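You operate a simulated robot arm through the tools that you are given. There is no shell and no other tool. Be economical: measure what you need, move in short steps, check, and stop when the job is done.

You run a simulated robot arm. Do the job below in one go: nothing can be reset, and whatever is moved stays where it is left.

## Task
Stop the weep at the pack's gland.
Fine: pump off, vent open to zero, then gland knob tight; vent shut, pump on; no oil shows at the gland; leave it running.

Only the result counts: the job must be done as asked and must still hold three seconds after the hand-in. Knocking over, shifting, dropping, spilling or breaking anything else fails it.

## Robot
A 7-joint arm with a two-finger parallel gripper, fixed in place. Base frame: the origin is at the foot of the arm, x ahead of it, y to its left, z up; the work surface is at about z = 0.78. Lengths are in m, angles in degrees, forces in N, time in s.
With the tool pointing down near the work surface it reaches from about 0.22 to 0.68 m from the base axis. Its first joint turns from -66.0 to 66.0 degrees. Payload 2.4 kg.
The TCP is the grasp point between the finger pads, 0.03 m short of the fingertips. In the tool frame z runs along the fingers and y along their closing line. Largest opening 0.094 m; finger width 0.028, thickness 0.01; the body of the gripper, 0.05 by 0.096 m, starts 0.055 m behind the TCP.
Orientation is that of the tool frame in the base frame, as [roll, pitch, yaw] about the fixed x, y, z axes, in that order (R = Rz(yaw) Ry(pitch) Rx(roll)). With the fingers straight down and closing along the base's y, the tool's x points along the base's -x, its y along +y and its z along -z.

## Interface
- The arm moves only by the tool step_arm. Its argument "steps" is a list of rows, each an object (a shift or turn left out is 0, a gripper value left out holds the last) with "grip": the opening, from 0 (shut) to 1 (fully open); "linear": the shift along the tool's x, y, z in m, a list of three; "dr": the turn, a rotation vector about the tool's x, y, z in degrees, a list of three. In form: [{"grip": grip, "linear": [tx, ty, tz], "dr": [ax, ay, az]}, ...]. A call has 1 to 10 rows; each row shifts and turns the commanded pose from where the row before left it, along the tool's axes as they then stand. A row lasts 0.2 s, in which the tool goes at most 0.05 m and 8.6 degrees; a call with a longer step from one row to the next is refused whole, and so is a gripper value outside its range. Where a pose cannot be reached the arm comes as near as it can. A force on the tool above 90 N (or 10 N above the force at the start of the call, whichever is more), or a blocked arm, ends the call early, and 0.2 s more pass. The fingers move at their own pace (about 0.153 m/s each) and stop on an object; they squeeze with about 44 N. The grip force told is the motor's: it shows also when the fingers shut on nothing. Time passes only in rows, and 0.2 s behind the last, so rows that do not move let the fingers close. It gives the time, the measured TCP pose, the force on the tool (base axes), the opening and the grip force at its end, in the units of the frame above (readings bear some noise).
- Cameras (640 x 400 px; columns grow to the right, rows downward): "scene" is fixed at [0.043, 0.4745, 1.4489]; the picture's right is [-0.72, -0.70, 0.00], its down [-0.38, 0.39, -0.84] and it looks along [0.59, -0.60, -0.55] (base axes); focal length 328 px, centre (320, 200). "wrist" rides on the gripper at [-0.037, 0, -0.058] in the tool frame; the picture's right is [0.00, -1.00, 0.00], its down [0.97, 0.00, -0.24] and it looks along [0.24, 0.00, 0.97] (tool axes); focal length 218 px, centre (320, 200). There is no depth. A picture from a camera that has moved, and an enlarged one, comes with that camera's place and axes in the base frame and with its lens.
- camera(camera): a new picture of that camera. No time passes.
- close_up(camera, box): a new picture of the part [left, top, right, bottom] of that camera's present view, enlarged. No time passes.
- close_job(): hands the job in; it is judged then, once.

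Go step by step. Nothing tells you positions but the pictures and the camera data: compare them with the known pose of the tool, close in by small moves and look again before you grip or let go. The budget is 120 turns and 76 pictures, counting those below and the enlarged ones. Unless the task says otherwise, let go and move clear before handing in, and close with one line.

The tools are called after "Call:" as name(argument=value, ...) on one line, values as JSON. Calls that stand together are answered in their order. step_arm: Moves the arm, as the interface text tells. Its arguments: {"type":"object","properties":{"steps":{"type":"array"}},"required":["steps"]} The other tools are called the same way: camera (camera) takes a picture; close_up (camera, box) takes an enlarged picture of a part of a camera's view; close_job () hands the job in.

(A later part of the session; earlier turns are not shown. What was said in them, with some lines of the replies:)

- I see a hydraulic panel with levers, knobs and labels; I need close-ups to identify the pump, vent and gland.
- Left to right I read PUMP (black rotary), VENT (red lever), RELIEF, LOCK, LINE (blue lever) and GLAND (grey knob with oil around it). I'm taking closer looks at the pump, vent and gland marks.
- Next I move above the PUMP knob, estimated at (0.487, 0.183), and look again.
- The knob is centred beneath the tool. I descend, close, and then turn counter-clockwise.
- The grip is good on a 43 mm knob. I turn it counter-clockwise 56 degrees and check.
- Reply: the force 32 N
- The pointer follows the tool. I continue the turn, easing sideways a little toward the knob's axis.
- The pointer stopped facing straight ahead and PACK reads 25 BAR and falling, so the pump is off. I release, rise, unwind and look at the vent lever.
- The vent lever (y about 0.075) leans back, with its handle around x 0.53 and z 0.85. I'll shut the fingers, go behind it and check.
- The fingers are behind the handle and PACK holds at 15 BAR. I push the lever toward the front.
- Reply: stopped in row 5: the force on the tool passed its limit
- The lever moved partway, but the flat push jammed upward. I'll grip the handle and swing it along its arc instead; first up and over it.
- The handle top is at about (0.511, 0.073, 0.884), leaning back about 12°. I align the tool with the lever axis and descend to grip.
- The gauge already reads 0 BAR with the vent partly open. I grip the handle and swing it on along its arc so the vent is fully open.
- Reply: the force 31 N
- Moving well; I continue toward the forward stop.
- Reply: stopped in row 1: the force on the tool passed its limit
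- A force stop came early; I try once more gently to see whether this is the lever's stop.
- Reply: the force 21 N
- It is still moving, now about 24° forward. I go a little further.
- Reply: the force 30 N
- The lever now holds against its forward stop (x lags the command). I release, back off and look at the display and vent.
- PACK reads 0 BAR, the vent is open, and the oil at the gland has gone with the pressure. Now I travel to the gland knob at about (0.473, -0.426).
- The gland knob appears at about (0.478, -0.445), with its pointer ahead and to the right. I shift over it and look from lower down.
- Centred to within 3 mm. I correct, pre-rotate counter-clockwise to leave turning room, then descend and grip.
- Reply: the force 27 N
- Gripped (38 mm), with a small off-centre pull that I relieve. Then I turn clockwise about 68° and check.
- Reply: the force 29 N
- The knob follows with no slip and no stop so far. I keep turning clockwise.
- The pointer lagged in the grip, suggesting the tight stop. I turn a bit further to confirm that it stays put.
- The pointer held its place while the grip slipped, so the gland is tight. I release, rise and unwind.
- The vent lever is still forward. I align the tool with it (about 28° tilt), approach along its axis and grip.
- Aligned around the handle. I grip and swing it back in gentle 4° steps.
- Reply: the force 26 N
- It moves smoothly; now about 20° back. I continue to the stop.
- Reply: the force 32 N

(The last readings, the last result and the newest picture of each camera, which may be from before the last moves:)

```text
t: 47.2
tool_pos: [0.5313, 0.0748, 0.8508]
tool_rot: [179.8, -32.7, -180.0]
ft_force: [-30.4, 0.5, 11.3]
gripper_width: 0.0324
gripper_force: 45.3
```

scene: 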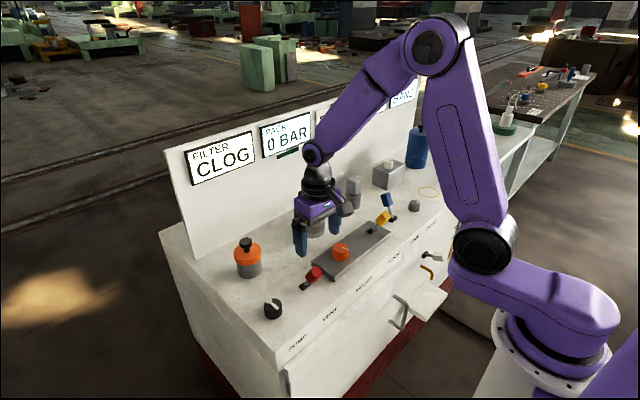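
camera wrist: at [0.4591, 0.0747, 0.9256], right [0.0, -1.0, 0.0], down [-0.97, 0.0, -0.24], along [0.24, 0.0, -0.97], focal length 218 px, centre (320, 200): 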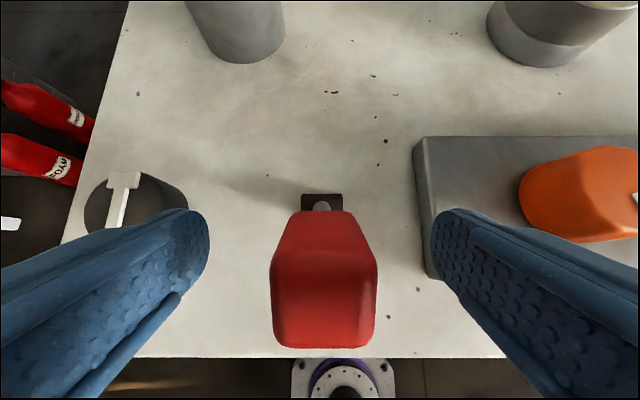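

The tool pushes against the back stop, so the vent is shut. I release, retreat and look.

Call:
step_arm(steps=[{"linear": [0.002, 0, 0], "grip": 1}, {}, {"linear": [0, 0, -0.045]}, {"linear": [0, 0, -0.045]}, {"dr": [0, -8.2, 0]}, {"dr": [0, -8.2, 0]}, {"dr": [0, -8.2, 0]}, {"dr": [0, -8.2, 0]}, {}])

Call:
step_arm(steps=[{"linear": [0.02, 0.03, -0.02]}, {"linear": [0.035, 0.03, 0]}, {"linear": [0.035, 0.027, 0]}, {"linear": [0.004, 0.022, 0]}, {}])

Call:
camera(camera="wrist")

Call:
camera(camera="scene")

```text
t: 49.2
tool_pos: [0.5815, 0.0746, 0.9302]
tool_rot: [179.8, 0.8, -179.9]
ft_force: [0.2, 0.1, 1.0]
gripper_width: 0.0939
gripper_force: 0.1
```

```text
t: 50.4
tool_pos: [0.4865, 0.181, 0.9509]
tool_rot: [179.8, 0.8, 180.0]
ft_force: [0.4, -0.3, -0.1]
gripper_width: 0.0939
gripper_force: 0.1
```

```text
33 pictures are left
camera wrist: at [0.5227, 0.1802, 1.0091], right [0.0, -1.0, 0.0], down [-0.97, 0.0, 0.23], along [-0.23, 0.0, -0.97], focal length 218 px, centre (320, 200)
```

wrist: 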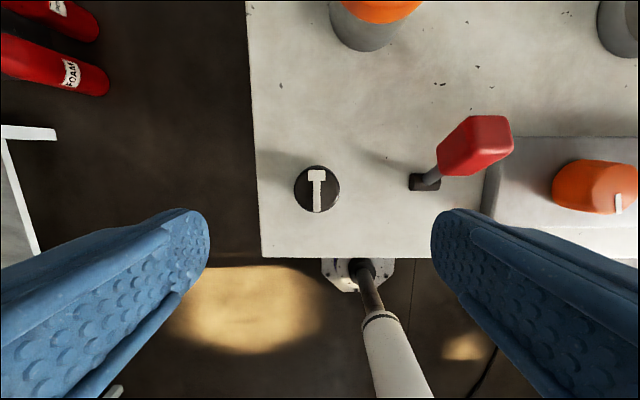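

```text
32 pictures are left
```

scene: 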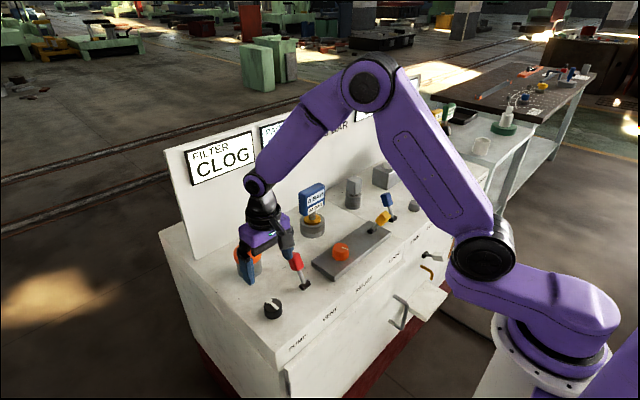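

The vent is back at shut. Now I grip the PUMP knob again, pre-turned a little, to rotate it clockwise to its on position.

Call:
step_arm(steps=[{"linear": [0, 0.005, 0.03], "dr": [0, 0.8, 0]}, {"dr": [0, 0, -8.5]}, {"dr": [0, 0, -8.5]}, {"dr": [0, 0, -8.5]}, {"linear": [0, 0, 0.04]}, {"linear": [0, 0, 0.04]}, {"linear": [0, 0, 0.021]}, {"grip": 0}, {}, {}])

Call:
step_arm(steps=[{"dr": [0, 0, 8.5]}, {"dr": [0, 0, 8.5]}, {"dr": [0, 0, 8.5]}, {"dr": [0, 0, 8.5]}, {"dr": [0, 0, 8.5]}, {"dr": [0, 0, 8.5]}, {"dr": [0, 0, 8.5]}, {"dr": [0, 0, 8.5]}])

Call:
camera(camera="wrist")

Call:
camera(camera="scene")

```text
t: 52.6
tool_pos: [0.4884, 0.1871, 0.819]
tool_rot: [179.8, 0.0, -154.5]
ft_force: [6.2, -9.4, -9.7]
gripper_width: 0.0437
gripper_force: 44.3
```

```text
t: 54.4
tool_pos: [0.4859, 0.1848, 0.8166]
tool_rot: [-179.8, -0.4, 137.0]
ft_force: [-5.1, -32.2, 14.6]
gripper_width: 0.0435
gripper_force: 45.0
```

```text
31 pictures are left
camera wrist: at [0.5127, 0.1582, 0.8749], right [-0.68, -0.73, 0.0], down [-0.71, 0.66, 0.25], along [-0.18, 0.17, -0.97], focal length 218 px, centre (320, 200)
```

wrist: 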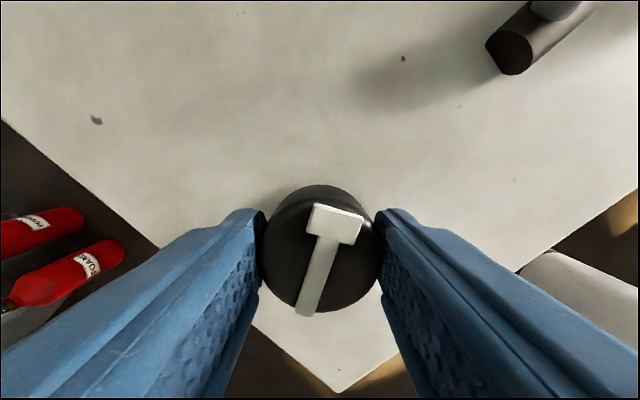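

```text
30 pictures are left
```

scene: 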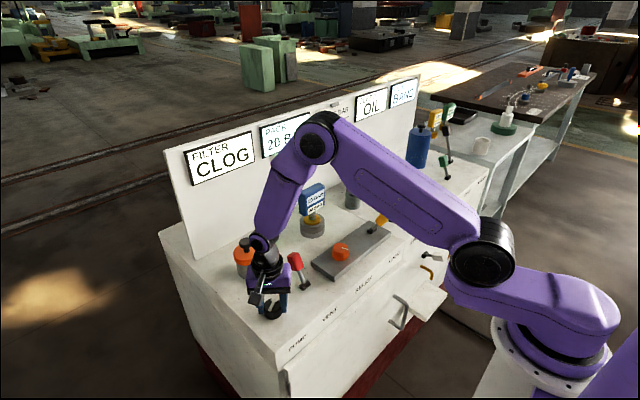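

PACK is climbing (20 BAR) and the pointer is at the on mark. I release, move clear and check the gland under pressure.

Call:
step_arm(steps=[{"grip": 1}, {}, {"linear": [0, 0, -0.045]}, {"linear": [0, 0, -0.045]}, {"linear": [0, 0, -0.045], "dr": [0, 0, -8]}, {"linear": [0, 0, -0.045], "dr": [0, 0, -8]}, {"linear": [0, 0, -0.045], "dr": [0, 0, -8]}, {"dr": [0, 0, -8]}, {"dr": [0, 0, -8]}, {}])

Call:
step_arm(steps=[{"linear": [0.045, 0, 0]}, {"linear": [0.045, 0, 0]}, {"linear": [0.03, 0, 0]}, {}, {}, {}, {}, {}, {}, {}])

Call:
camera(camera="scene")

Call:
close_up(camera="scene", box=[160, 90, 420, 340])

Call:
close_up(camera="scene", box=[360, 150, 480, 240])

```text
t: 56.6
tool_pos: [0.4866, 0.1875, 1.0418]
tool_rot: [179.7, -0.1, 177.7]
ft_force: [0.3, 0.3, 0.0]
gripper_width: 0.094
gripper_force: 0.1
```

```text
t: 58.8
tool_pos: [0.3662, 0.1922, 1.0424]
tool_rot: [179.8, -0.2, 177.5]
ft_force: [0.1, 0.8, 1.0]
gripper_width: 0.0941
gripper_force: 0.1
```

```text
29 pictures are left
```

scene: 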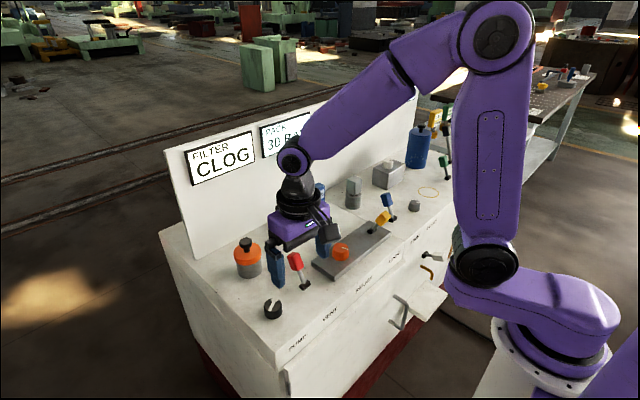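

```text
1.60 times, centred on (290, 215) of scene
camera zoom: at [0.043, 0.4745, 1.4489], right [-0.72, -0.7, 0.0], down [-0.38, 0.39, -0.84], along [0.59, -0.6, -0.55], focal length 524 px, centre (368, 176)
```

zoom: 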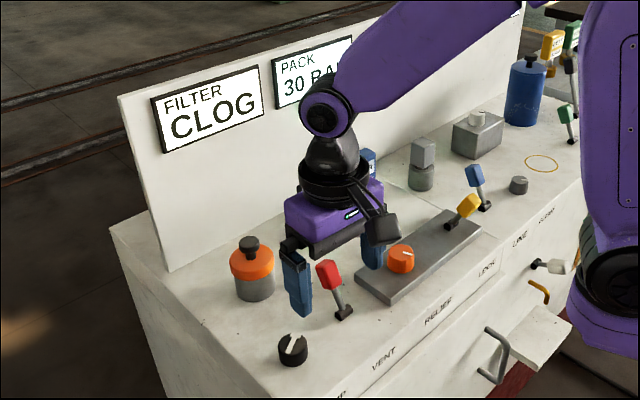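

```text
4.44 times, centred on (420, 195) of scene
camera zoom: at [0.043, 0.4745, 1.4489], right [-0.72, -0.7, 0.0], down [-0.38, 0.39, -0.84], along [0.59, -0.6, -0.55], focal length 1456 px, centre (-124, 222)
```

zoom: 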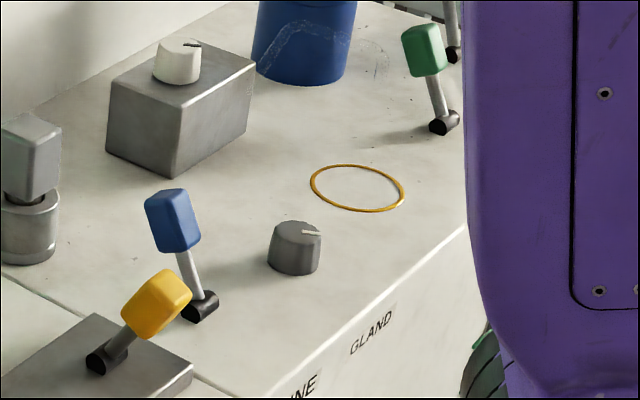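

PACK is back at 30 BAR and the gland is dry. I wait a couple of seconds and check once more.

Call:
step_arm(steps=[{}, {}, {}, {}, {}, {}, {}, {}, {}, {}])

Call:
step_arm(steps=[{}, {}, {}, {}, {}, {}, {}, {}, {}, {}])

Call:
close_up(camera="scene", box=[230, 100, 470, 250])

```text
t: 61.0
tool_pos: [0.3661, 0.1926, 1.0439]
tool_rot: [179.7, -0.1, 177.4]
ft_force: [0.0, -0.7, 0.7]
gripper_width: 0.0938
gripper_force: 0.1
```

```text
t: 63.2
tool_pos: [0.3667, 0.1921, 1.0443]
tool_rot: [179.7, -0.1, 177.5]
ft_force: [-1.5, -0.4, 0.1]
gripper_width: 0.094
gripper_force: 0.0
```

```text
2.67 times, centred on (350, 175) of scene
camera zoom: at [0.043, 0.4745, 1.4489], right [-0.72, -0.7, 0.0], down [-0.38, 0.39, -0.84], along [0.59, -0.6, -0.55], focal length 874 px, centre (240, 267)
```

zoom: 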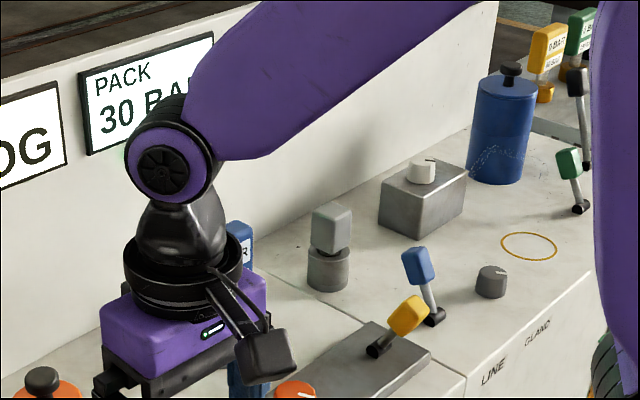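

The pack holds 30 BAR with its green light on, and the gland is dry. The arm is clear, so I hand in.

Call:
close_job()

```text
The job is handed in.
```

The weep at the gland is stopped: the knob is tight to its stop, the vent is shut, the pump is running at 30 BAR, and no oil showed after several seconds under pressure.
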